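You operate a simulated robot arm through the tools that you are given. There is no shell and no other tool.

You run a simulated robot arm. Do the job below in one go: nothing can be reset, and whatever is moved stays where it is left.

TASK
Sand the rough patch off the pale door, then wipe the sawdust off the table board.
Fine: orange sanding block and green dust cloth go back where they lay. Tip and ram nothing that leans or stands free. Pinch, break and dent nothing; leave nothing switched on. What is to be rubbed or washed off counts as gone when no trace of it is left.

It is judged by the outcome, as a careful person would: the job done as asked, and still so three seconds after it is handed in. It fails if anything else is knocked over, pushed out of place, dropped, spilled or broken. Flat cloth is picked up by pressing the open fingertips on it (5 to 10 N) and closing them slowly along it; thin cloth reads only 2 to 8 mm in the jaws.

THE ROBOT
A 7-joint arm with a two-finger parallel gripper, fixed in place. Base frame: the origin is at the foot of the arm, x ahead of it, y to its left, z up; the work surface is at about z = 0.88. Readings come in m, rad, newtons and seconds.
Its first joint turns from -2.601 to 2.601 rad. Payload 3.5 kg.
The tool frame sits at the grasp point between the pads (the TCP): z along the fingers, y along the line on which they close. The tips reach 0.023 m beyond it. Largest opening 0.094 m; finger width 0.038, thickness 0.01; the body of the gripper, 0.054 by 0.096 m, starts 0.039 m behind the TCP.
Orientation is told as [roll, pitch, yaw] about the base's x, y, z axes, in that order, counted from this pose: with the fingers straight down and closing along the base's y, the tool's x points along the base's -x, its y along +y and its z along -z.

THE INTERFACE
- The arm moves only by the tool play_rows. Its argument "increments" is a list of rows, each a list of 3 entries, a list of its own where there are three numbers: the shift along the base's x, y, z in m, then the turn, a rotation vector about the base's x, y, z in degrees, then the opening in per cent of the stroke, from 0 (shut) to 100 (fully open). In form: [[[x, y, z], [ax, ay, az], grip], ...]. A call has 1 to 20 rows; each row shifts and turns the commanded pose from where the row before left it. Each row takes 0.2 s and may step no farther than 0.05 m and 0.15 rad from the row before; otherwise, or with a gripper value out of range, the whole call is refused. Where a pose cannot be reached the arm comes as near as it can. A force on the tool above 40 N (or 10 N above the force at the start of the call, whichever is more), or a blocked arm, ends the call early, and 0.2 s more pass. The fingers move at their own pace (about 0.153 m/s each) and stop on an object; they squeeze with about 44 N. The grip force told is the motor's: it shows also when the fingers shut on nothing. Time passes only in rows, and 0.2 s behind the last, so rows that do not move let the fingers close. It gives the time, the measured TCP pose, the force on the tool (base axes), the opening and the grip force at its end, in the units of the frame above (readings bear some noise), with the torque about the TCP (base axes, N m) and any sound that the robot's microphone picked up, and new pictures: "views" is both (left out), scene, wrist or none.
- Cameras (640 x 400 px; columns grow to the right, rows downward): "scene" is fixed at [0.4151, -0.5137, 1.6484]; the picture's right is [-1.00, -0.06, 0.00], its down [-0.06, 0.95, -0.29] and it looks along [0.02, -0.29, -0.96] (base axes); focal length 283 px, centre (320, 200). "wrist" rides on the gripper at [0.086, 0.016, -0.074] in the tool frame; the picture's right is [-0.18, 0.98, 0.00], its down [-0.58, -0.11, -0.81] and it looks along [-0.79, -0.15, 0.59] (tool axes); focal length 243 px, centre (320, 200). There is no depth. A picture from a camera that has moved, and an enlarged one, comes with that camera's place and axes in the base frame and with its lens. The place of the scene camera against the robot may be out by one fixed shift of up to 0.025 m in any direction.
- inspect(camera, box): a new picture of the part [left, top, right, bottom] of that camera's present view, enlarged. The clock stands still meanwhile.
- close_job(): hands the job in; it is judged then, once.

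Places have to be worked out from the pictures, the camera data and where the tool is seen. Open the gripper and draw the arm clear of the work before you hand the job in, unless the task says otherwise.

The tools are called after "Call:" as a command line: name --argument value ..., lists and objects as JSON in quotes. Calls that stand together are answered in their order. play_rows: Moves the arm, as the interface text tells. Its arguments: {"type":"object","properties":{"increments":{"type":"array"},"views":{"type":"string","enum":["both","scene","wrist","none"]}},"required":["increments"]} The other tools are called the same way: inspect (camera, box) takes an enlarged picture of a part of a camera's view; close_job () hands the job in.

At the start:

```text
time: 0.0
ee_pos: [0.5401, -0.7368, 1.1893]
tcp_rot: [0.001, 0.0, 0.0]
wrist_force: [0.3, -0.1, 0.0]
moment: [0.0, 0.0, -0.03]
width: 0.0938
finger_force: 0.1
```

scene: 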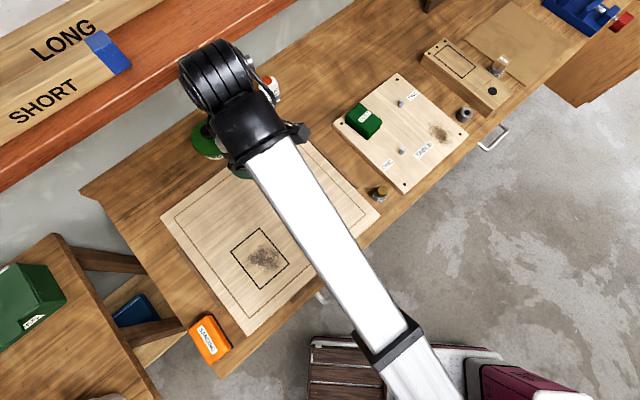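
wrist: 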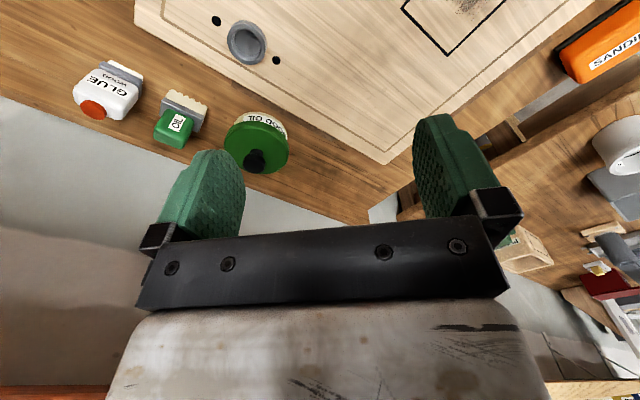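

The scene shows a pale door with a dark rough patch in a marked square, an orange sanding block beside it, and a second board with a green block and sawdust. I'll look at enlarged views before moving anything.

Call:
inspect --camera "scene" --box '[150, 180, 390, 370]'

Call:
inspect --camera "scene" --box '[320, 20, 540, 200]'

Call:
inspect --camera "wrist" --box '[320, 0, 640, 200]'

Call:
inspect --camera "scene" --box '[0, 180, 240, 400]'

```text
2.11 times, centred on (270, 275) of scene
camera zoom: at [0.4151, -0.5137, 1.6484], right [-1.0, -0.06, 0.0], down [-0.06, 0.95, -0.29], along [0.02, -0.29, -0.96], focal length 596 px, centre (425, 42)
```

zoom: 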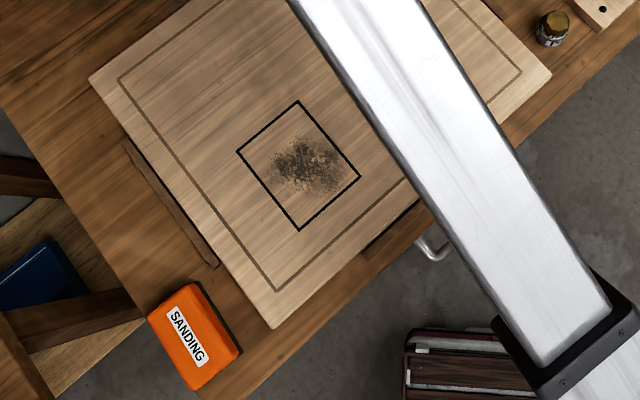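

```text
2.22 times, centred on (430, 110) of scene
camera zoom: at [0.4151, -0.5137, 1.6484], right [-1.0, -0.06, 0.0], down [-0.06, 0.95, -0.29], along [0.02, -0.29, -0.96], focal length 630 px, centre (76, 400)
```

zoom: 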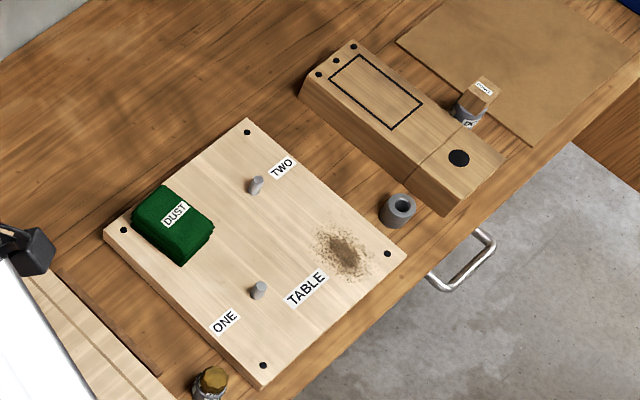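

```text
2.00 times, centred on (480, 100) of wrist
camera zoom: at [0.4545, -0.722, 1.2642], right [0.18, 0.98, 0.0], down [0.58, -0.11, 0.81], along [0.79, -0.15, -0.59], focal length 485 px, centre (0, 400)
```

zoom: 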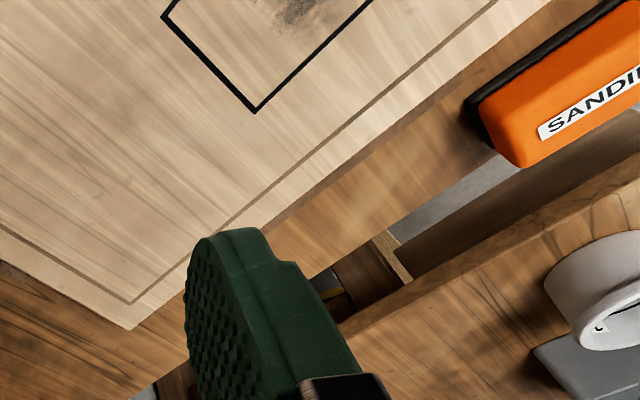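

```text
1.82 times, centred on (120, 290) of scene
camera zoom: at [0.4151, -0.5137, 1.6484], right [-1.0, -0.06, 0.0], down [-0.06, 0.95, -0.29], along [0.02, -0.29, -0.96], focal length 515 px, centre (684, 36)
```

zoom: 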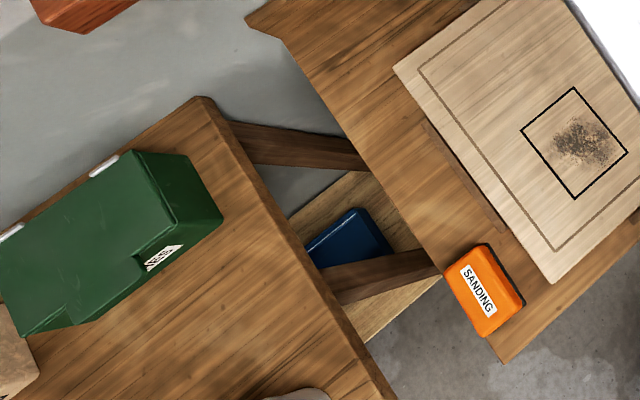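

The door's edges run at about 45° in base axes. Comparing the two cameras shifts scene estimates by about (-0.015, +0.008), which puts the sanding block near (0.65, -0.37), long side along (-0.7, 0.7). I'll move high above it, turning the gripper -45°, to get a wrist view.

Call:
play_rows --increments '[[[0.012, 0.045, 0], [0, 0, -5], 100], [[0.012, 0.045, 0], [0, 0, -5], 100], [[0.012, 0.045, 0], [0, 0, -5], 100], [[0.012, 0.045, 0], [0, 0, -5], 100], [[0.012, 0.045, 0], [0, 0, -5], 100], [[0.012, 0.045, -0.01], [0, 0, -5], 100], [[0.012, 0.045, -0.01], [0, 0, -5], 100], [[0.012, 0.045, -0.01], [0, 0, -5], 100], [[0.013, 0.003, -0.01], [0, 0, -5], 100], [[0, 0, 0], [0, 0, 0], 100]]'

```text
time: 0.7
ee_pos: [0.5687, -0.6478, 1.183]
tcp_rot: [-0.013, -0.009, -0.154]
wrist_force: [-9.4, -17.6, -4.5]
moment: [1.47, -1.27, 1.91]
width: 0.0938
finger_force: 0.1
out of reach, approached as far as the arm can: row 2, 3
stopped in row 3: the force on the tool passed its limit at 93 N (the readings are from after the stop); the commanded pose is now the measured one
camera wrist: at [0.4849, -0.6192, 1.257], right [0.33, 0.94, -0.01], down [0.55, -0.19, 0.81], along [0.76, -0.28, -0.58], focal length 243 px, centre (320, 200)
```

scene: 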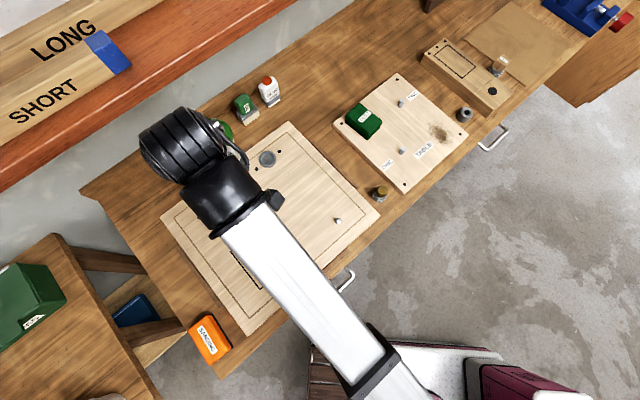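
wrist: 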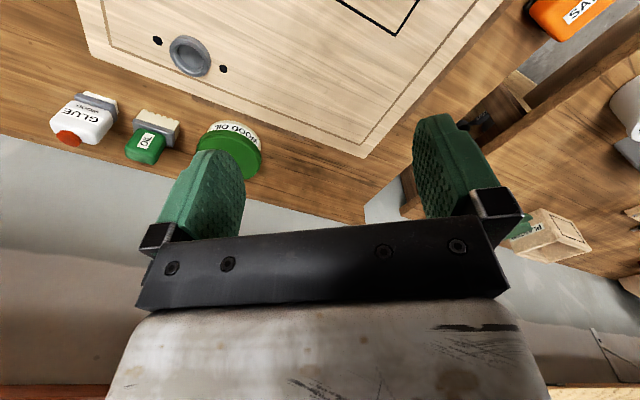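

The arm stopped early: rows 2-3 were out of reach and there was a force spike, with nothing visible near the gripper. I suspect a joint limit or self-contact, so I'll hold still for a moment and read the force again.

Call:
play_rows --increments '[[[0, 0, 0], [0, 0, 0], 100]]' --views "none"

Call:
inspect --camera "scene" --box '[120, 80, 400, 300]'

```text
time: 1.1
ee_pos: [0.5693, -0.6486, 1.183]
tcp_rot: [-0.013, -0.008, -0.153]
wrist_force: [-17.3, -24.5, -8.8]
moment: [1.97, -2.24, 2.74]
width: 0.0942
finger_force: 0.0
```

```text
1.82 times, centred on (260, 190) of scene
camera zoom: at [0.4151, -0.5137, 1.6484], right [-1.0, -0.06, 0.0], down [-0.06, 0.95, -0.29], along [0.02, -0.29, -0.96], focal length 515 px, centre (429, 218)
```

zoom: 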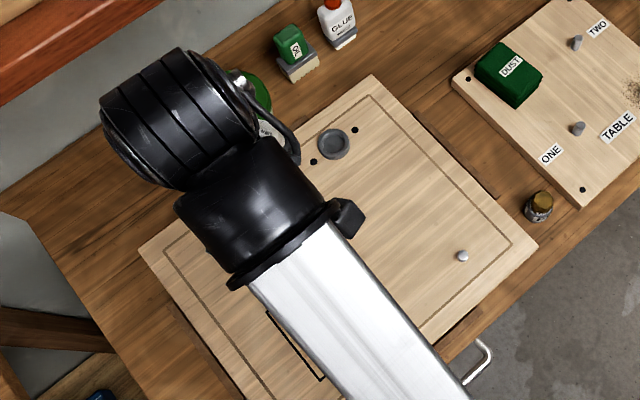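

The force and moment put the contact at the wrist-camera mount, pushed against the arm's own wrist link, so yaw -45° is blocked. I'll back off and turn the other way towards +135°, which puts the camera on the outer side.

Call:
play_rows --increments '[[[-0.01, -0.03, 0], [0, 0, 4], 100], [[-0.005, -0.02, 0], [0, 0, 5], 100], [[0, 0, 0], [0, 0, 8], 100], [[0, 0, 0], [0, 0, 8], 100], [[0, 0, 0], [0, 0, 8], 100], [[0, 0, 0], [0, 0, 8], 100], [[0, 0, 0], [0, 0, 0], 100]]'

```text
time: 2.7
ee_pos: [0.5529, -0.6973, 1.1851]
tcp_rot: [-0.01, -0.009, 0.56]
wrist_force: [-0.8, -0.2, -0.5]
moment: [0.02, 0.0, 0.01]
width: 0.0938
finger_force: 0.0
camera wrist: at [0.4707, -0.7307, 1.2576], right [-0.37, 0.93, -0.01], down [0.54, 0.22, 0.81], along [0.76, 0.29, -0.58], focal length 243 px, centre (320, 200)
```

scene: 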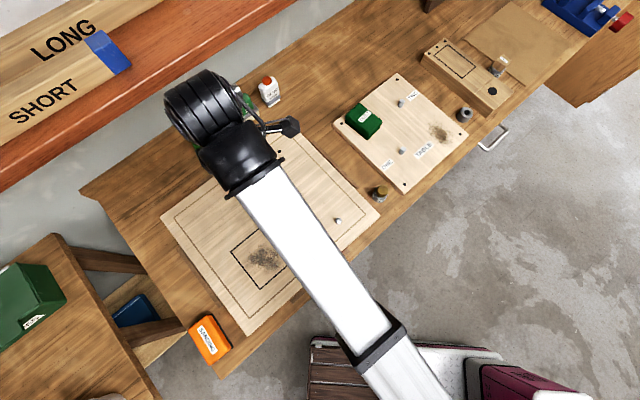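
wrist: 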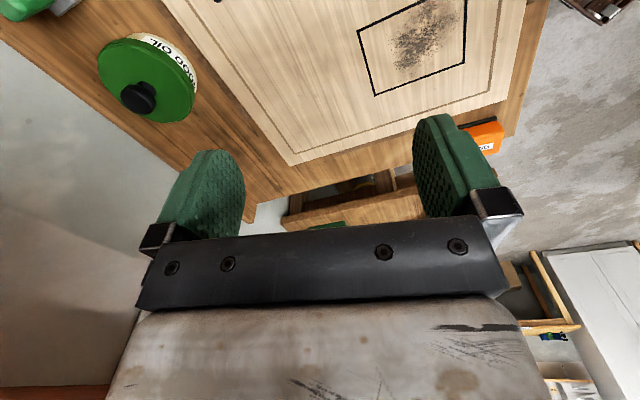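

Free again, at yaw 0.56. I'll keep turning positive towards 2.356 rad while moving slowly towards a point above the block.

Call:
play_rows --increments '[[[0, 0, 0], [0, 0, 8], 100], [[0, 0, 0], [0, 0, 8], 100], [[0, 0, 0], [0, 0, 8], 100], [[0, 0, 0], [0, 0, 8], 100], [[0, 0, 0], [0, 0, 8], 100], [[0, 0, 0], [0, 0, 8], 100], [[0, 0, 0], [0, 0, 8], 100], [[0, 0, 0], [0, 0, 0], 100]]'

```text
time: 4.5
ee_pos: [0.555, -0.6969, 1.183]
tcp_rot: [-0.009, -0.008, 1.538]
wrist_force: [0.6, -0.3, -0.3]
moment: [-0.01, -0.04, -0.03]
width: 0.0938
finger_force: 0.0
camera wrist: at [0.5338, -0.7854, 1.2569], right [-0.98, 0.22, -0.01], down [0.12, 0.57, 0.81], along [0.18, 0.79, -0.58], focal length 243 px, centre (320, 200)
```

scene: 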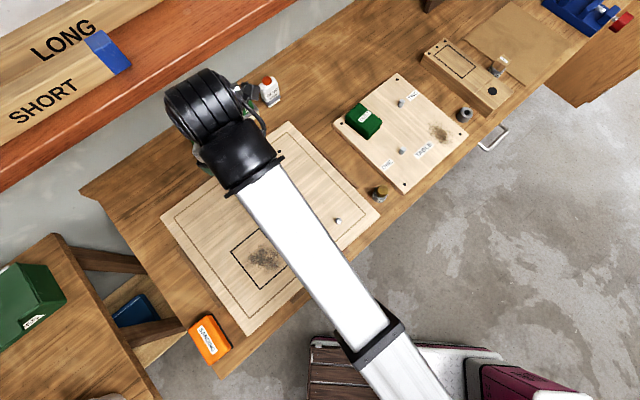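
wrist: 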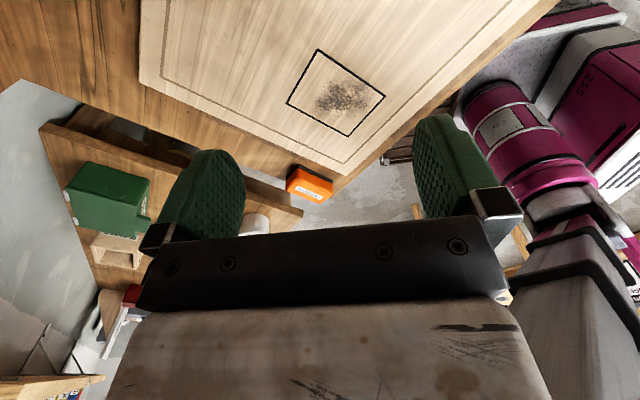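

Turning works with no force. I'll continue to about +135° while moving towards the block, staying high.

Call:
play_rows --increments '[[[0.012, 0.04, 0], [0, 0, 8], 100], [[0.012, 0.04, 0], [0, 0, 8], 100], [[0.012, 0.04, 0], [0, 0, 8], 100], [[0.012, 0.04, 0], [0, 0, 8], 100], [[0.012, 0.04, 0], [0, 0, 8], 100], [[0.012, 0.04, 0], [0, 0, 6.5], 100], [[0.012, 0.04, 0], [0, 0, 0], 100], [[0.01, 0.04, 0], [0, 0, 0], 100], [[0, 0, 0], [0, 0, 0], 100]]'

```text
time: 6.5
ee_pos: [0.6654, -0.3903, 1.1437]
tcp_rot: [-0.015, 0.003, 2.347]
wrist_force: [-1.3, 0.1, 0.4]
moment: [-0.03, -0.01, 0.02]
width: 0.0937
finger_force: 0.1
out of reach, approached as far as the arm can: row 2, 3, 4, 5, 6, 7, 8
camera wrist: at [0.7131, -0.466, 1.2168], right [-0.83, -0.56, -0.01], down [-0.34, 0.48, 0.81], along [-0.44, 0.67, -0.59], focal length 243 px, centre (320, 200)
```

scene: 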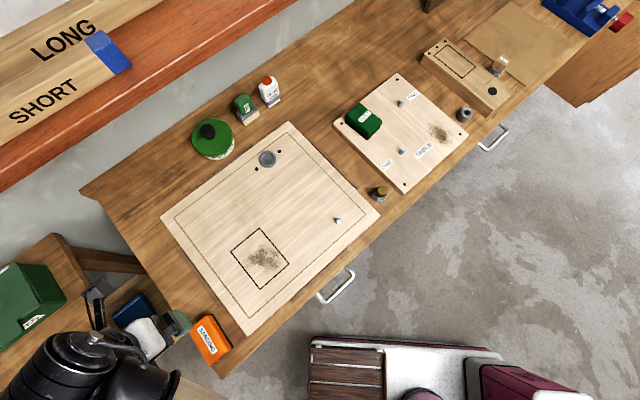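
wrist: 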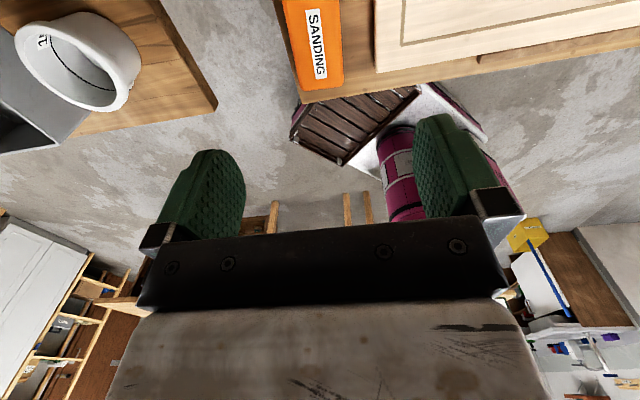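

Now roughly above the block, with the camera on the outer side; the block shows at the top of the wrist picture. I'll descend about 0.1 m to see it between the fingers and check how commanded and measured poses compare.

Call:
play_rows --increments '[[[0, 0, -0.04], [0, 0, 0], 100], [[0, 0, -0.04], [0, 0, 0], 100], [[0, 0, -0.03], [0, 0, 0], 100], [[0, 0, 0], [0, 0, 0], 100]]'

```text
time: 7.5
ee_pos: [0.6652, -0.3912, 1.0307]
tcp_rot: [-0.01, -0.007, 2.347]
wrist_force: [0.0, -0.3, 0.8]
moment: [0.0, 0.01, 0.0]
width: 0.0939
finger_force: 0.0
camera wrist: at [0.7134, -0.4657, 1.1055], right [-0.83, -0.56, -0.01], down [-0.33, 0.48, 0.81], along [-0.45, 0.68, -0.58], focal length 243 px, centre (320, 200)
```

scene: 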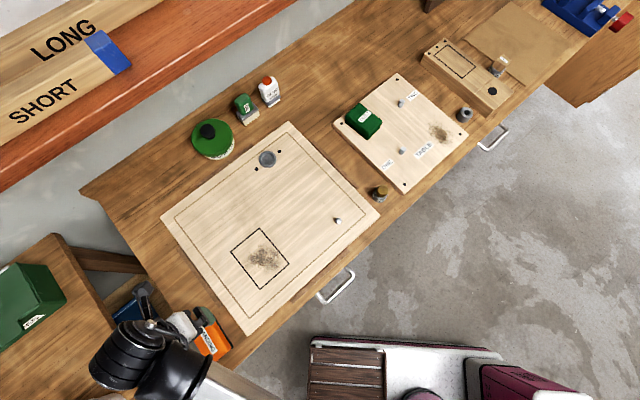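
wrist: 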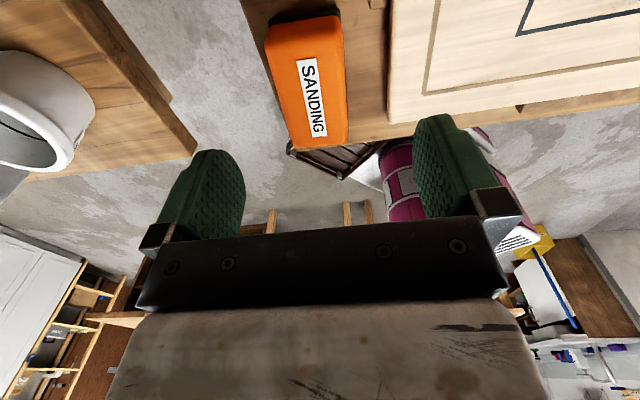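

From two wrist heights the block's orange top is at z≈0.93, centred near (0.660, -0.373), about 0.10 × 0.05 m, with the long axis at about 130°. I'll turn -4.5°, centre over it, narrow the jaws slightly to stay clear of the door edge, and descend to just above it.

Call:
play_rows --increments '[[[-0.003, 0.01, -0.015], [0, 0, -2.5], 88], [[-0.0025, 0.0086, -0.015], [0, 0, -2], 88], [[0, 0, -0.02], [0, 0, 0], 88], [[0, 0, 0], [0, 0, 0], 88]]'

```text
time: 8.5
ee_pos: [0.6602, -0.3709, 0.9814]
tcp_rot: [-0.009, -0.007, 2.269]
wrist_force: [-0.5, 0.7, 0.2]
moment: [-0.03, 0.03, 0.01]
width: 0.0828
finger_force: 0.1
camera wrist: at [0.7023, -0.45, 1.0546], right [-0.87, -0.49, -0.01], down [-0.29, 0.51, 0.81], along [-0.39, 0.71, -0.58], focal length 243 px, centre (320, 200)
```

scene: 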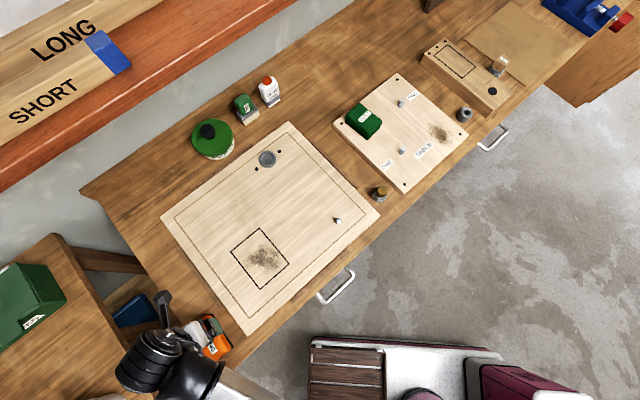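
wrist: 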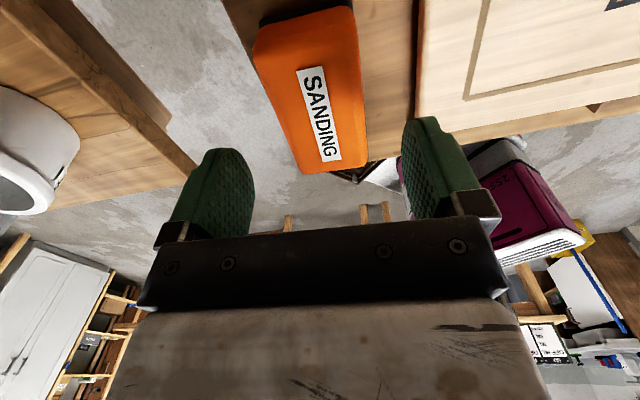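

The refined block centre is about (0.661, -0.376), aligned with the jaws within 1°. I'll go straight down to TCP z≈0.917 and close.

Call:
play_rows --increments '[[[0.0005, -0.004, -0.014], [0, 0, 0.7], 88], [[0, 0, -0.02], [0, 0, 0], 88], [[0, 0, -0.015], [0, 0, 0], 88], [[0, 0, -0.015], [0, 0, 0], 88], [[0, 0, 0], [0, 0, 0], 88]]'

```text
time: 9.7
ee_pos: [0.6608, -0.3751, 0.9149]
tcp_rot: [-0.01, -0.007, 2.281]
wrist_force: [0.1, 0.4, 1.1]
moment: [-0.01, 0.0, 0.02]
width: 0.0827
finger_force: 0.2
camera wrist: at [0.703, -0.4536, 0.9886], right [-0.87, -0.5, -0.01], down [-0.3, 0.5, 0.81], along [-0.4, 0.71, -0.58], focal length 243 px, centre (320, 200)
```

scene: 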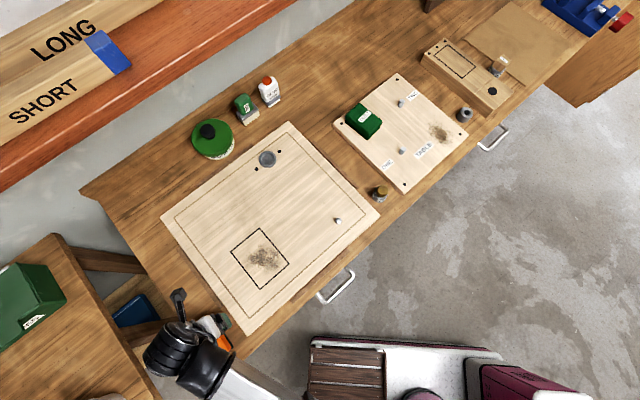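
wrist: 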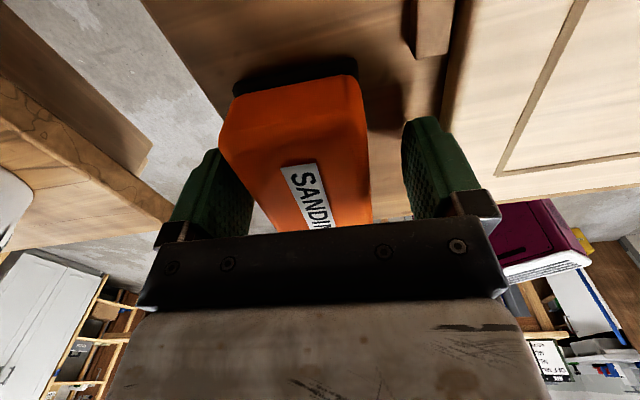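

The block sits between the pads, offset by no more than 2 mm. I'll close on it now and let the fingers settle.

Call:
play_rows --increments '[[[0, 0, 0], [0, 0, 0], 60], [[0, 0, 0], [0, 0, 0], 50], [[0, 0, 0], [0, 0, 0], 40], [[0, 0, 0], [0, 0, 0], 30], [[0, 0, 0], [0, 0, 0], 30]]'

```text
time: 10.9
ee_pos: [0.6602, -0.3755, 0.9142]
tcp_rot: [-0.01, -0.007, 2.282]
wrist_force: [-1.0, -0.5, -0.4]
moment: [-0.05, 0.0, 0.01]
width: 0.0556
finger_force: 43.5
camera wrist: at [0.703, -0.4536, 0.9888], right [-0.87, -0.5, -0.01], down [-0.3, 0.5, 0.81], along [-0.4, 0.71, -0.58], focal length 243 px, centre (320, 200)
```

scene: 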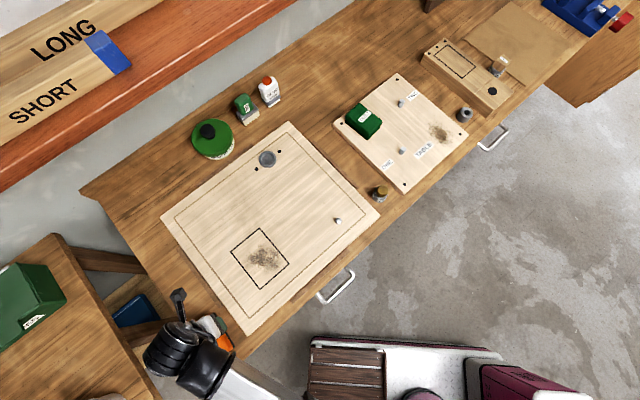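
wrist: 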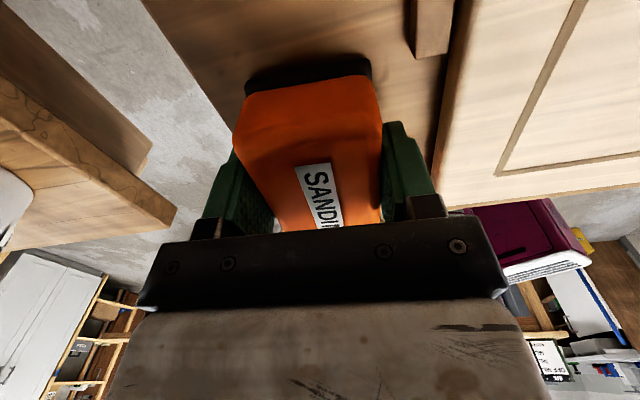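

The block is held (width 0.0556 m, 43 N). It slid about 5 mm while centring, so its original spot corresponds to a TCP of about (0.664, -0.372), yaw 2.28. I'll lift it and carry it over the marked rectangle, which is centred near (0.561, -0.567).

Call:
play_rows --increments '[[[0, 0, 0.02], [0, 0, 0], 30], [[0, 0, 0.03], [0, 0, 0], 30], [[0, 0, 0.03], [0, 0, 0], 30], [[-0.02, -0.038, 0], [0, 0, 1.5], 30], [[-0.02, -0.038, 0], [0, 0, 1.5], 30], [[-0.02, -0.038, 0], [0, 0, 1.5], 30], [[-0.02, -0.038, 0], [0, 0, 0], 30], [[-0.019, -0.039, 0], [0, 0, 0], 30], [[0, 0, 0], [0, 0, 0], 30]]'

```text
time: 12.9
ee_pos: [0.5887, -0.5369, 0.9987]
tcp_rot: [-0.014, -0.007, 2.319]
wrist_force: [0.1, 0.3, -0.3]
moment: [-0.01, -0.01, 0.0]
width: 0.0552
finger_force: 44.0
out of reach, approached as far as the arm can: row 7, 8
camera wrist: at [0.6352, -0.6141, 1.0714], right [-0.84, -0.53, -0.01], down [-0.32, 0.49, 0.81], along [-0.43, 0.69, -0.58], focal length 243 px, centre (320, 200)
```

scene: 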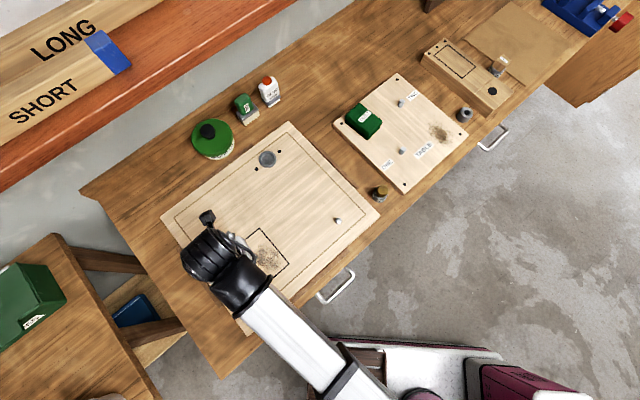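
wrist: 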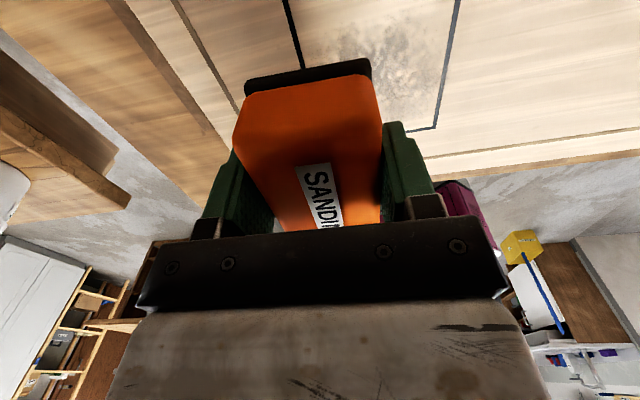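

The reach limit shows when yaw minus arm azimuth goes past about 175°, so I'll turn the gripper back about 11° for margin. Then I'll centre over the rectangle and lower towards the door, whose top I judge to be at z≈0.90.

Call:
play_rows --increments '[[[0, 0, 0], [0, 0, -6], 30], [[-0.014, -0.015, -0.01], [0, 0, -5], 30], [[-0.0137, -0.0146, -0.01], [0, 0, 0], 30], [[0, 0, -0.015], [0, 0, 0], 30], [[0, 0, 0], [0, 0, 0], 30]]'

```text
time: 14.1
ee_pos: [0.5611, -0.5634, 0.9623]
tcp_rot: [-0.013, -0.007, 2.168]
wrist_force: [-0.1, -0.7, -1.4]
moment: [-0.03, 0.0, -0.01]
width: 0.0554
finger_force: 43.6
camera wrist: at [0.5948, -0.6472, 1.0362], right [-0.92, -0.4, -0.01], down [-0.24, 0.53, 0.81], along [-0.32, 0.75, -0.58], focal length 243 px, centre (320, 200)
```

scene: 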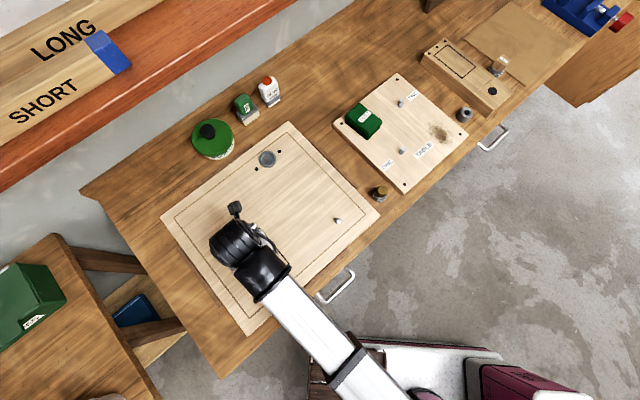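
wrist: 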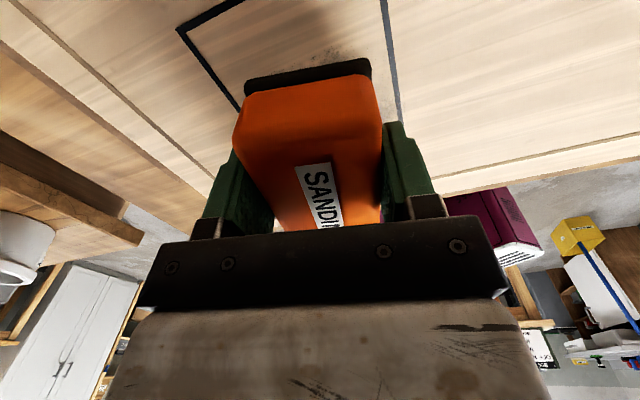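

Block now hovers over the rectangle at TCP z 0.962. I'll lower in small steps and watch for contact.

Call:
play_rows --increments '[[[0, 0, -0.008], [0, 0, 0], 30], [[0, 0, -0.006], [0, 0, 0], 30], [[0, 0, -0.005], [0, 0, 0], 30], [[0, 0, -0.004], [0, 0, 0], 30], [[0, 0, 0], [0, 0, 0], 30]]' --views "none"

```text
time: 15.3
ee_pos: [0.5586, -0.5648, 0.9396]
tcp_rot: [-0.01, -0.007, 2.168]
wrist_force: [0.4, 0.2, 0.1]
moment: [-0.01, -0.02, 0.02]
width: 0.0558
finger_force: 43.9
```

Call:
play_rows --increments '[[[0, 0, -0.003], [0, 0, 0], 30], [[0, 0, -0.002], [0, 0, 0], 30], [[0, 0, -0.002], [0, 0, 0], 30], [[0, 0, 0], [0, 0, 0], 30]]' --views "none"

```text
time: 16.3
ee_pos: [0.5593, -0.5653, 0.9329]
tcp_rot: [-0.01, -0.008, 2.168]
wrist_force: [0.9, -1.7, 12.8]
moment: [-0.01, 0.47, 0.02]
width: 0.0553
finger_force: 44.3
```

Contact at z≈0.933 with 12.8 N, but the moment shows the load on the -x side. I'll tip slightly about +y to level the block.

Call:
play_rows --increments '[[[0, 0, 0], [0, 0.5, 0], 30], [[0, 0, 0], [0, 0, 0], 30]]' --views "none"

```text
time: 16.9
ee_pos: [0.5603, -0.5647, 0.9327]
tcp_rot: [-0.002, -0.01, 2.167]
wrist_force: [3.8, -0.2, 20.8]
moment: [-0.7, -0.61, 0.14]
width: 0.0554
finger_force: 44.4
```

Call:
play_rows --increments '[[[0, 0, 0.0005], [-0.3, -0.2, 0], 30], [[0, 0, 0], [0, 0, 0], 30]]' --views "none"

```text
time: 17.5
ee_pos: [0.5595, -0.5644, 0.9322]
tcp_rot: [-0.004, -0.008, 2.169]
wrist_force: [5.4, -2.7, 21.8]
moment: [0.81, 0.42, -0.04]
width: 0.0555
finger_force: 44.1
```

Call:
play_rows --increments '[[[0, 0, 0.0005], [0.15, 0.1, 0], 30], [[0, 0, 0], [0, 0, 0], 30]]' --views "none"

```text
time: 18.1
ee_pos: [0.5592, -0.5645, 0.9327]
tcp_rot: [-0.005, -0.009, 2.169]
wrist_force: [4.8, -3.4, 15.6]
moment: [-0.37, -0.31, 0.01]
width: 0.0556
finger_force: 44.3
```

The load is now nearly centred at about 15 N. I'll start with one rubbing stroke along the block's length and look at the result.

Call:
play_rows --increments '[[[-0.0056, 0.0083, 0], [0, 0, 0], 30], [[-0.0056, 0.0083, 0], [0, 0, 0], 30], [[0.0056, -0.0083, 0], [0, 0, 0], 30], [[0.0056, -0.0083, 0], [0, 0, 0], 30], [[0.0056, -0.0083, 0], [0, 0, 0], 30], [[0.0056, -0.0083, 0], [0, 0, 0], 30], [[-0.0056, 0.0083, 0], [0, 0, 0], 30], [[-0.0056, 0.0083, 0], [0, 0, 0], 30]]'

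```text
time: 19.9
ee_pos: [0.5577, -0.5656, 0.9328]
tcp_rot: [-0.004, -0.011, 2.168]
wrist_force: [0.3, 0.2, -0.5]
moment: [-0.03, 0.01, -0.01]
width: 0.0552
finger_force: 44.0
camera wrist: at [0.5927, -0.6476, 1.007], right [-0.92, -0.4, 0.0], down [-0.23, 0.53, 0.81], along [-0.32, 0.74, -0.58], focal length 243 px, centre (320, 200)
```

scene: 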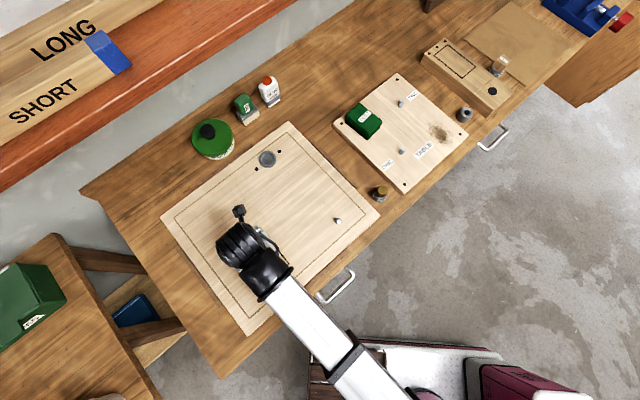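
wrist: 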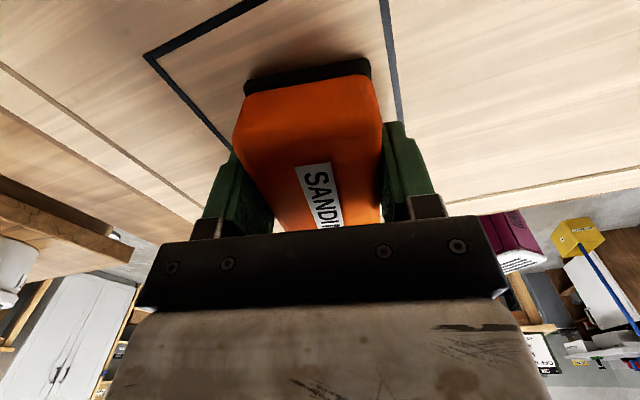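

The block has lifted to zero force, so the patch only needs a bit more press. I'll press 1.5 mm lower and stroke over the near-side strips.

Call:
play_rows --increments '[[[0, 0, -0.0015], [0, 0, 0], 30], [[-0.0112, 0.0166, 0], [0, 0, 0], 30], [[0.0112, -0.0166, 0], [0, 0, 0], 30], [[0.0112, -0.0166, 0], [0, 0, 0], 30], [[-0.0112, 0.0166, 0], [0, 0, 0], 30], [[0, 0, 0], [0, 0, 0], 30]]' --views "none"

```text
time: 20.5
ee_pos: [0.5541, -0.5539, 0.9334]
tcp_rot: [-0.003, -0.002, 2.168]
wrist_force: [-1.2, 1.7, 3.1]
moment: [0.12, 0.23, 0.04]
width: 0.0552
finger_force: 43.6
stopped in row 2: the force on the tool passed its limit at 46 N (the readings are from after the stop); the commanded pose is now the measured one
```

A larger step spiked the force to 46 N, so I'll use gentler 8-10 mm steps with a lighter press.

Call:
play_rows --increments '[[[0, 0, -0.0006], [0, 0, 0], 30], [[0.0045, -0.0066, 0], [0, 0, 0], 30], [[0.0045, -0.0066, 0], [0, 0, 0], 30], [[0.0045, -0.0066, 0], [0, 0, 0], 30], [[0.0045, -0.0066, 0], [0, 0, 0], 30], [[0, 0, 0], [0, 0, 0], 30]]' --views "none"

```text
time: 21.8
ee_pos: [0.5693, -0.5781, 0.9326]
tcp_rot: [-0.004, -0.005, 2.167]
wrist_force: [-4.9, 6.1, 13.8]
moment: [-0.31, -0.12, -0.04]
width: 0.0551
finger_force: 43.9
stopped in row 6: the force on the tool passed its limit at 43 N (the readings are from after the stop); the commanded pose is now the measured one
```

Call:
play_rows --increments '[[[-0.0034, 0.005, 0.0005], [0, 0, 0], 30], [[-0.0034, 0.005, 0], [0, 0, 0], 30], [[-0.0034, 0.005, 0], [0, 0, 0], 30], [[-0.0034, 0.005, 0], [0, 0, 0], 30], [[-0.0034, 0.005, 0], [0, 0, 0], 30], [[-0.0034, 0.005, 0], [0, 0, 0], 30], [[-0.0034, 0.005, 0], [0, 0, 0], 30], [[0, 0, 0], [0, 0, 0], 30]]' --views "none"

```text
time: 23.6
ee_pos: [0.5454, -0.5447, 0.9323]
tcp_rot: [-0.004, -0.009, 2.169]
wrist_force: [5.4, -11.8, 17.2]
moment: [-0.42, -0.15, 0.02]
width: 0.0554
finger_force: 43.6
```

A clean stroke at about 17 N. I'll shift sideways toward the robot by 15 mm and stroke back along the block's length.

Call:
play_rows --increments '[[[-0.0062, -0.0042, 0.0003], [0, 0, 0], 30], [[-0.0062, -0.0042, 0], [0, 0, 0], 30], [[0.0034, -0.005, 0], [0, 0, 0], 30], [[0.0034, -0.005, 0], [0, 0, 0], 30], [[0.0034, -0.005, 0], [0, 0, 0], 30], [[0.0034, -0.005, 0], [0, 0, 0], 30], [[0.0034, -0.005, 0], [0, 0, 0], 30], [[0.0034, -0.005, 0], [0, 0, 0], 30], [[0.0034, -0.005, 0], [0, 0, 0], 30], [[0, 0, 0], [0, 0, 0], 30]]' --views "wrist"

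```text
time: 25.8
ee_pos: [0.5572, -0.5868, 0.9343]
tcp_rot: [-0.005, -0.006, 2.169]
wrist_force: [-0.1, -0.6, -0.9]
moment: [0.0, -0.04, 0.0]
width: 0.0552
finger_force: 44.0
camera wrist: at [0.5914, -0.669, 1.0071], right [-0.92, -0.4, 0.0], down [-0.24, 0.54, 0.81], along [-0.32, 0.74, -0.59], focal length 243 px, centre (320, 200)
```

wrist: 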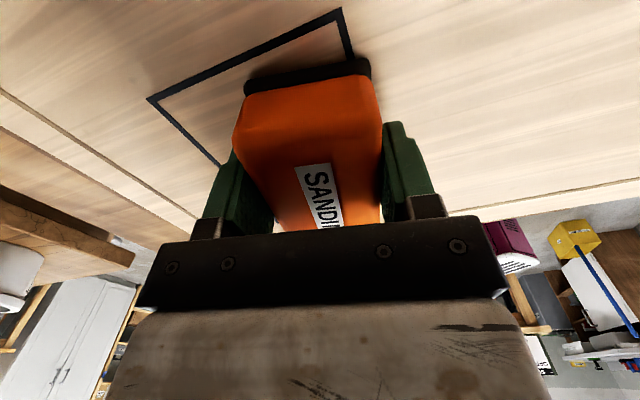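

Force is zero here again, so I need to see what's left. I'll lift the block and draw aside for a look at the patch.

Call:
play_rows --increments '[[[0, 0, 0.03], [0, 0, 0], 30], [[0.01, 0.01, 0.03], [0, 0, 0], 30], [[0.02, 0.04, 0], [0, 0, 0], 30], [[0.02, 0.04, 0], [0, 0, 0], 30], [[0.02, 0.04, 0], [0, 0, 0], 30], [[0.02, 0.03, 0], [0, 0, 0], 30], [[0, 0, 0], [0, 0, 0], 30]]'

Call:
inspect --camera "scene" --box '[220, 215, 320, 300]'

```text
time: 27.4
ee_pos: [0.6444, -0.4302, 0.9905]
tcp_rot: [-0.005, -0.005, 2.169]
wrist_force: [-0.4, -0.7, -1.1]
moment: [0.02, 0.01, 0.02]
width: 0.0555
finger_force: 43.7
camera wrist: at [0.6791, -0.5127, 1.0651], right [-0.92, -0.4, 0.0], down [-0.24, 0.54, 0.81], along [-0.32, 0.74, -0.59], focal length 243 px, centre (320, 200)
```

scene: 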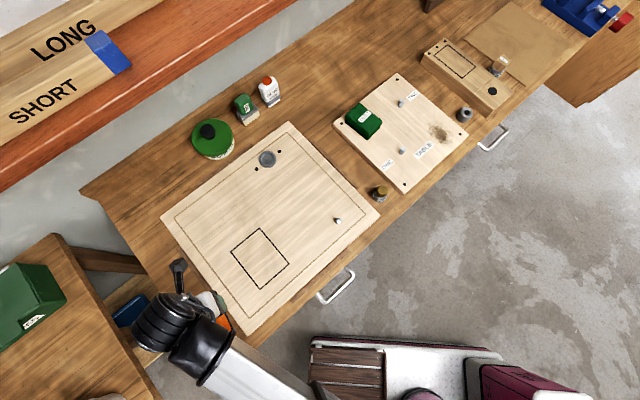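
wrist: 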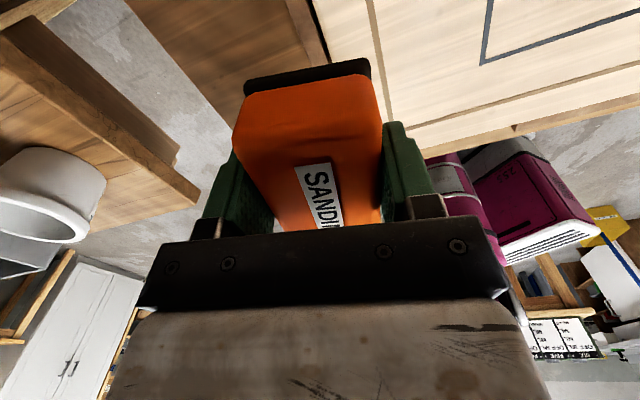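

```text
4.71 times, centred on (270, 258) of scene
camera zoom: at [0.4151, -0.5137, 1.6484], right [-1.0, -0.06, 0.0], down [-0.06, 0.95, -0.29], along [0.02, -0.29, -0.96], focal length 1333 px, centre (555, -71)
```

zoom: 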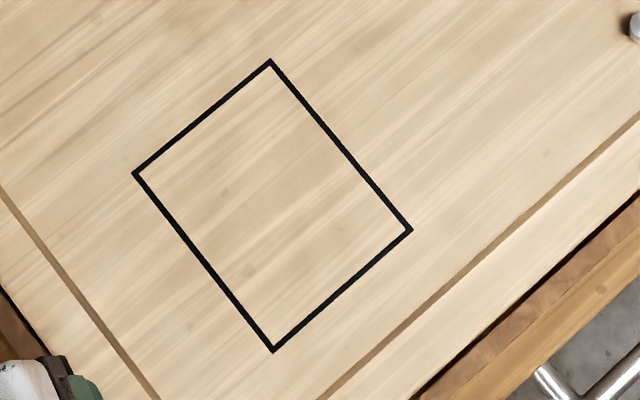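

The patch appears gone. I'll check closer for faint leftovers.

Call:
inspect --camera "scene" --box '[245, 232, 295, 288]'

Call:
inspect --camera "scene" --box '[235, 225, 275, 260]'

```text
7.14 times, centred on (270, 260) of scene
camera zoom: at [0.4151, -0.5137, 1.6484], right [-1.0, -0.06, 0.0], down [-0.06, 0.95, -0.29], along [0.02, -0.29, -0.96], focal length 2024 px, centre (677, -229)
```

zoom: 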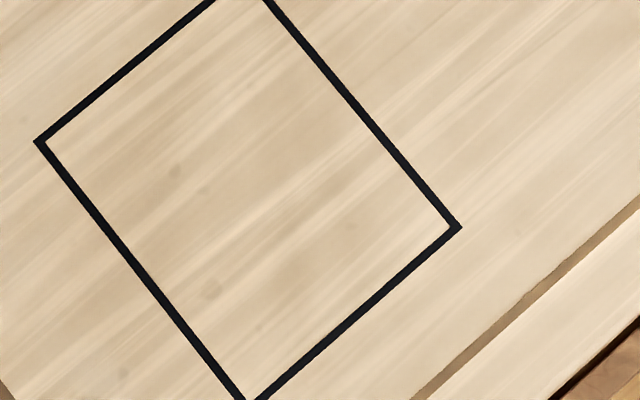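

```text
11.43 times, centred on (255, 242) of scene
camera zoom: at [0.4151, -0.5137, 1.6484], right [-1.0, -0.06, 0.0], down [-0.06, 0.95, -0.29], along [0.02, -0.29, -0.96], focal length 3238 px, centre (1063, -286)
```

zoom: 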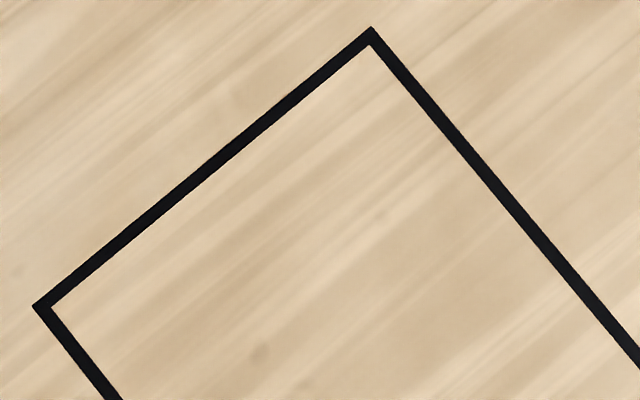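

No trace is visible; the faint dots also appear outside the rectangle, so they are grain. For certainty I'll make one more light pass over the robot-side half, which got the least pressure.

Call:
play_rows --increments '[[[-0.026, -0.035, 0], [0, 0, 0], 30], [[-0.026, -0.035, 0], [0, 0, 0], 30], [[-0.026, -0.035, 0], [0, 0, 0], 30], [[-0.026, -0.035, -0.01], [0, 0, 0], 30], [[0, 0, -0.02], [0, 0, 0], 30], [[0, 0, -0.02], [0, 0, 0], 30], [[0, 0, -0.005], [0, 0, 0], 30], [[0, 0, 0], [0, 0, 0], 30]]' --views "wrist"

```text
time: 29.1
ee_pos: [0.5416, -0.566, 0.9381]
tcp_rot: [-0.004, -0.007, 2.169]
wrist_force: [-0.3, 1.2, -0.9]
moment: [-0.01, 0.02, -0.03]
width: 0.0553
finger_force: 43.9
camera wrist: at [0.5776, -0.6494, 1.0121], right [-0.92, -0.4, 0.0], down [-0.24, 0.54, 0.81], along [-0.32, 0.74, -0.59], focal length 243 px, centre (320, 200)
```

wrist: 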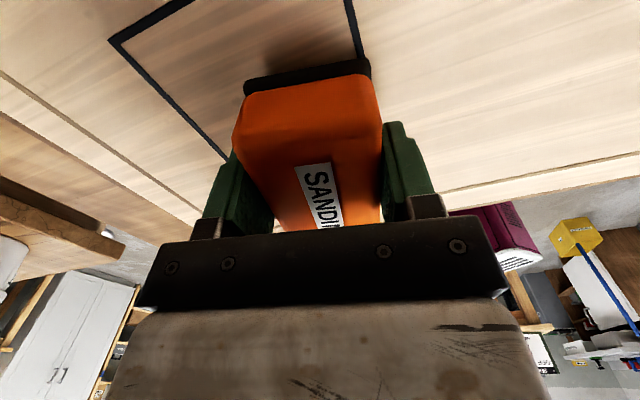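

Call:
play_rows --increments '[[[0, 0, -0.002], [0, 0, 0], 30], [[0, 0, -0.0015], [0, 0, 0], 30], [[0, 0, 0], [0, 0, 0], 30]]' --views "none"

```text
time: 29.9
ee_pos: [0.5429, -0.566, 0.9334]
tcp_rot: [-0.003, -0.006, 2.169]
wrist_force: [0.4, 0.3, -1.5]
moment: [0.0, -0.03, 0.01]
width: 0.0552
finger_force: 44.5
```

Call:
play_rows --increments '[[[0, 0, -0.0008], [0, 0, 0], 30], [[0, 0, -0.0005], [0, 0, 0], 30], [[0, 0, 0], [0, 0, 0], 30]]' --views "none"

```text
time: 30.8
ee_pos: [0.5435, -0.5664, 0.9312]
tcp_rot: [-0.001, -0.007, 2.168]
wrist_force: [-3.0, -0.1, 3.0]
moment: [-0.03, 0.2, -0.09]
width: 0.0552
finger_force: 43.9
```

Light contact of 3 N. I'll press slightly more and stroke both ways along the block's length.

Call:
play_rows --increments '[[[0, 0, -0.0004], [0, 0, 0], 30], [[-0.0034, 0.005, 0], [0, 0, 0], 30], [[-0.0034, 0.005, 0], [0, 0, 0], 30], [[-0.0034, 0.005, 0], [0, 0, 0], 30], [[-0.0034, 0.005, 0], [0, 0, 0], 30], [[0.0034, -0.005, 0], [0, 0, 0], 30], [[0.0034, -0.005, 0], [0, 0, 0], 30], [[0.0034, -0.005, 0], [0, 0, 0], 30], [[0.0034, -0.005, 0], [0, 0, 0], 30], [[0.0034, -0.005, 0], [0, 0, 0], 30], [[0.0034, -0.005, 0], [0, 0, 0], 30], [[0.0034, -0.005, 0], [0, 0, 0], 30], [[0, 0, 0], [0, 0, 0], 30]]' --views "none"

```text
time: 33.5
ee_pos: [0.5531, -0.5815, 0.9325]
tcp_rot: [-0.004, -0.006, 2.168]
wrist_force: [-7.2, 13.8, 22.2]
moment: [0.23, 0.51, -0.18]
width: 0.0554
finger_force: 43.3
```

Good contact at 22 N. I'll sweep sideways across and stroke back to cover the rest of the rectangle.

Call:
play_rows --increments '[[[0.005, 0.0034, 0.0003], [0, 0, 0], 30], [[0.005, 0.0034, 0], [0, 0, 0], 30], [[0.005, 0.0034, 0], [0, 0, 0], 30], [[0.005, 0.0034, 0], [0, 0, 0], 30], [[-0.0034, 0.005, 0], [0, 0, 0], 30], [[-0.0034, 0.005, 0], [0, 0, 0], 30], [[-0.0034, 0.005, 0], [0, 0, 0], 30], [[-0.0034, 0.005, 0], [0, 0, 0], 30], [[-0.0034, 0.005, 0], [0, 0, 0], 30], [[-0.0034, 0.005, 0], [0, 0, 0], 30], [[-0.0034, 0.005, 0], [0, 0, 0], 30], [[-0.005, -0.0034, 0], [0, 0, 0], 30], [[-0.005, -0.0034, 0], [0, 0, 0], 30], [[-0.005, -0.0034, 0], [0, 0, 0], 30], [[-0.005, -0.0034, 0], [0, 0, 0], 30], [[0, 0, 0], [0, 0, 0], 30]]' --views "none"

```text
time: 37.0
ee_pos: [0.5295, -0.5467, 0.9328]
tcp_rot: [-0.003, -0.007, 2.169]
wrist_force: [10.7, 10.7, 18.2]
moment: [-0.04, -0.31, 0.17]
width: 0.0554
finger_force: 44.4
```

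The passes over the whole area are done with steady contact. I'll lift the block and carry it back above its original spot at TCP (0.664, -0.372), yaw 2.28.

Call:
play_rows --increments '[[[0, 0, 0.02], [0, 0, 0], 30], [[0, 0, 0.03], [0, 0, 0], 30], [[0.0269, 0.035, 0.01], [0, 0, 0], 30], [[0.0269, 0.035, 0], [0, 0, 2], 30], [[0.0269, 0.035, 0], [0, 0, 2.4], 30], [[0.0269, 0.035, 0], [0, 0, 2], 30], [[0.0269, 0.035, 0], [0, 0, 0], 30], [[0, 0, 0], [0, 0, 0], 30]]'

Call:
inspect --camera "scene" --box '[220, 215, 320, 300]'

```text
time: 38.8
ee_pos: [0.6644, -0.3721, 0.994]
tcp_rot: [-0.004, -0.009, 2.279]
wrist_force: [0.6, -1.1, -1.0]
moment: [-0.03, -0.02, 0.0]
width: 0.0552
finger_force: 43.7
camera wrist: at [0.7089, -0.4498, 1.0682], right [-0.87, -0.5, 0.0], down [-0.29, 0.51, 0.81], along [-0.4, 0.7, -0.59], focal length 243 px, centre (320, 200)
```

scene: 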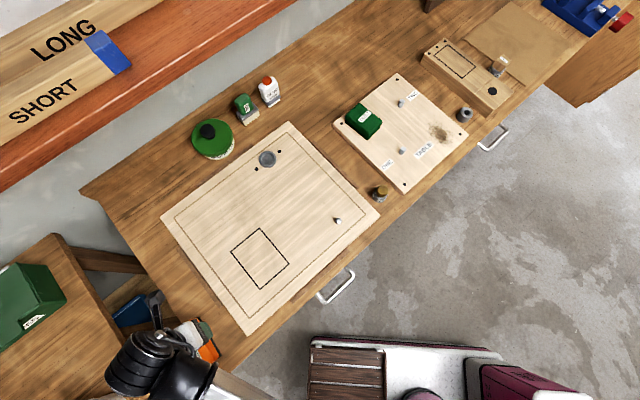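
wrist: 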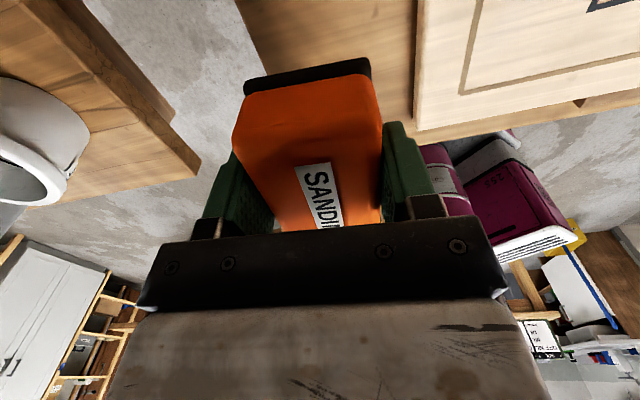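

```text
4.71 times, centred on (270, 258) of scene
camera zoom: at [0.4151, -0.5137, 1.6484], right [-1.0, -0.06, 0.0], down [-0.06, 0.95, -0.29], along [0.02, -0.29, -0.96], focal length 1333 px, centre (555, -71)
```

zoom: 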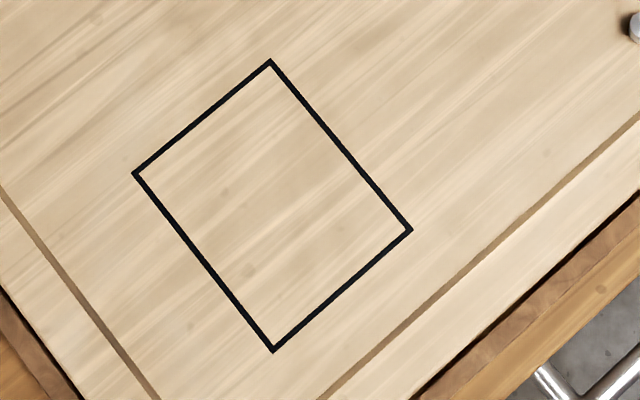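

The rectangle is clean and unchanged from before, and the door hasn't moved. I'll lower the block onto the bench, slowing near z 0.914.

Call:
play_rows --increments '[[[0, 0, -0.025], [0, 0, 0], 30], [[0, 0, -0.025], [0, 0, 0], 30], [[0, 0, -0.015], [0, 0, 0], 30], [[0, 0, -0.008], [0, 0, 0], 30], [[0, 0, -0.004], [0, 0, 0], 30], [[0, 0, -0.002], [0, 0, 0], 30], [[0, 0, 0], [0, 0, 0], 30]]' --views "none"

```text
time: 40.4
ee_pos: [0.6648, -0.3716, 0.9142]
tcp_rot: [-0.004, -0.006, 2.279]
wrist_force: [0.8, -1.4, 15.3]
moment: [-0.11, 0.4, 0.01]
width: 0.0554
finger_force: 43.1
```

On the bench with 15 N. I'll ease up slightly, open to 85%, and rise straight up.

Call:
play_rows --increments '[[[0, 0, 0.0005], [0, 0, 0], 45], [[0, 0, 0], [0, 0, 0], 85], [[0, 0, 0], [0, 0, 0], 85], [[0, 0, 0], [0, 0, 0], 85], [[0, 0, 0.02], [0, 0, 0], 85], [[0, 0, 0.03], [0, 0, 0], 85], [[0, 0, 0.04], [0, 0, 0], 85], [[0, 0, 0.03], [0, 0, 0], 85], [[0, 0, 0], [0, 0, 0], 85]]'

```text
time: 42.4
ee_pos: [0.6643, -0.3727, 1.0321]
tcp_rot: [-0.003, -0.007, 2.278]
wrist_force: [0.8, 0.2, 0.4]
moment: [0.01, -0.02, 0.01]
width: 0.0798
finger_force: 0.1
camera wrist: at [0.7084, -0.4503, 1.1067], right [-0.87, -0.5, 0.0], down [-0.29, 0.51, 0.81], along [-0.4, 0.7, -0.59], focal length 243 px, centre (320, 200)
```

scene: 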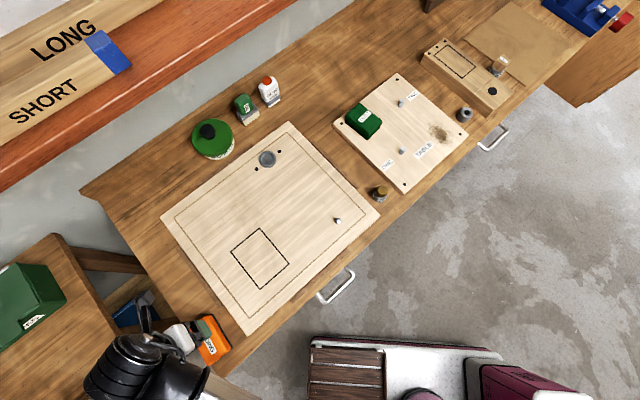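
wrist: 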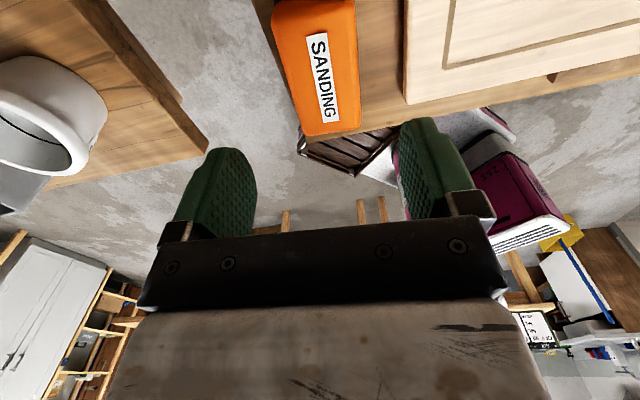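

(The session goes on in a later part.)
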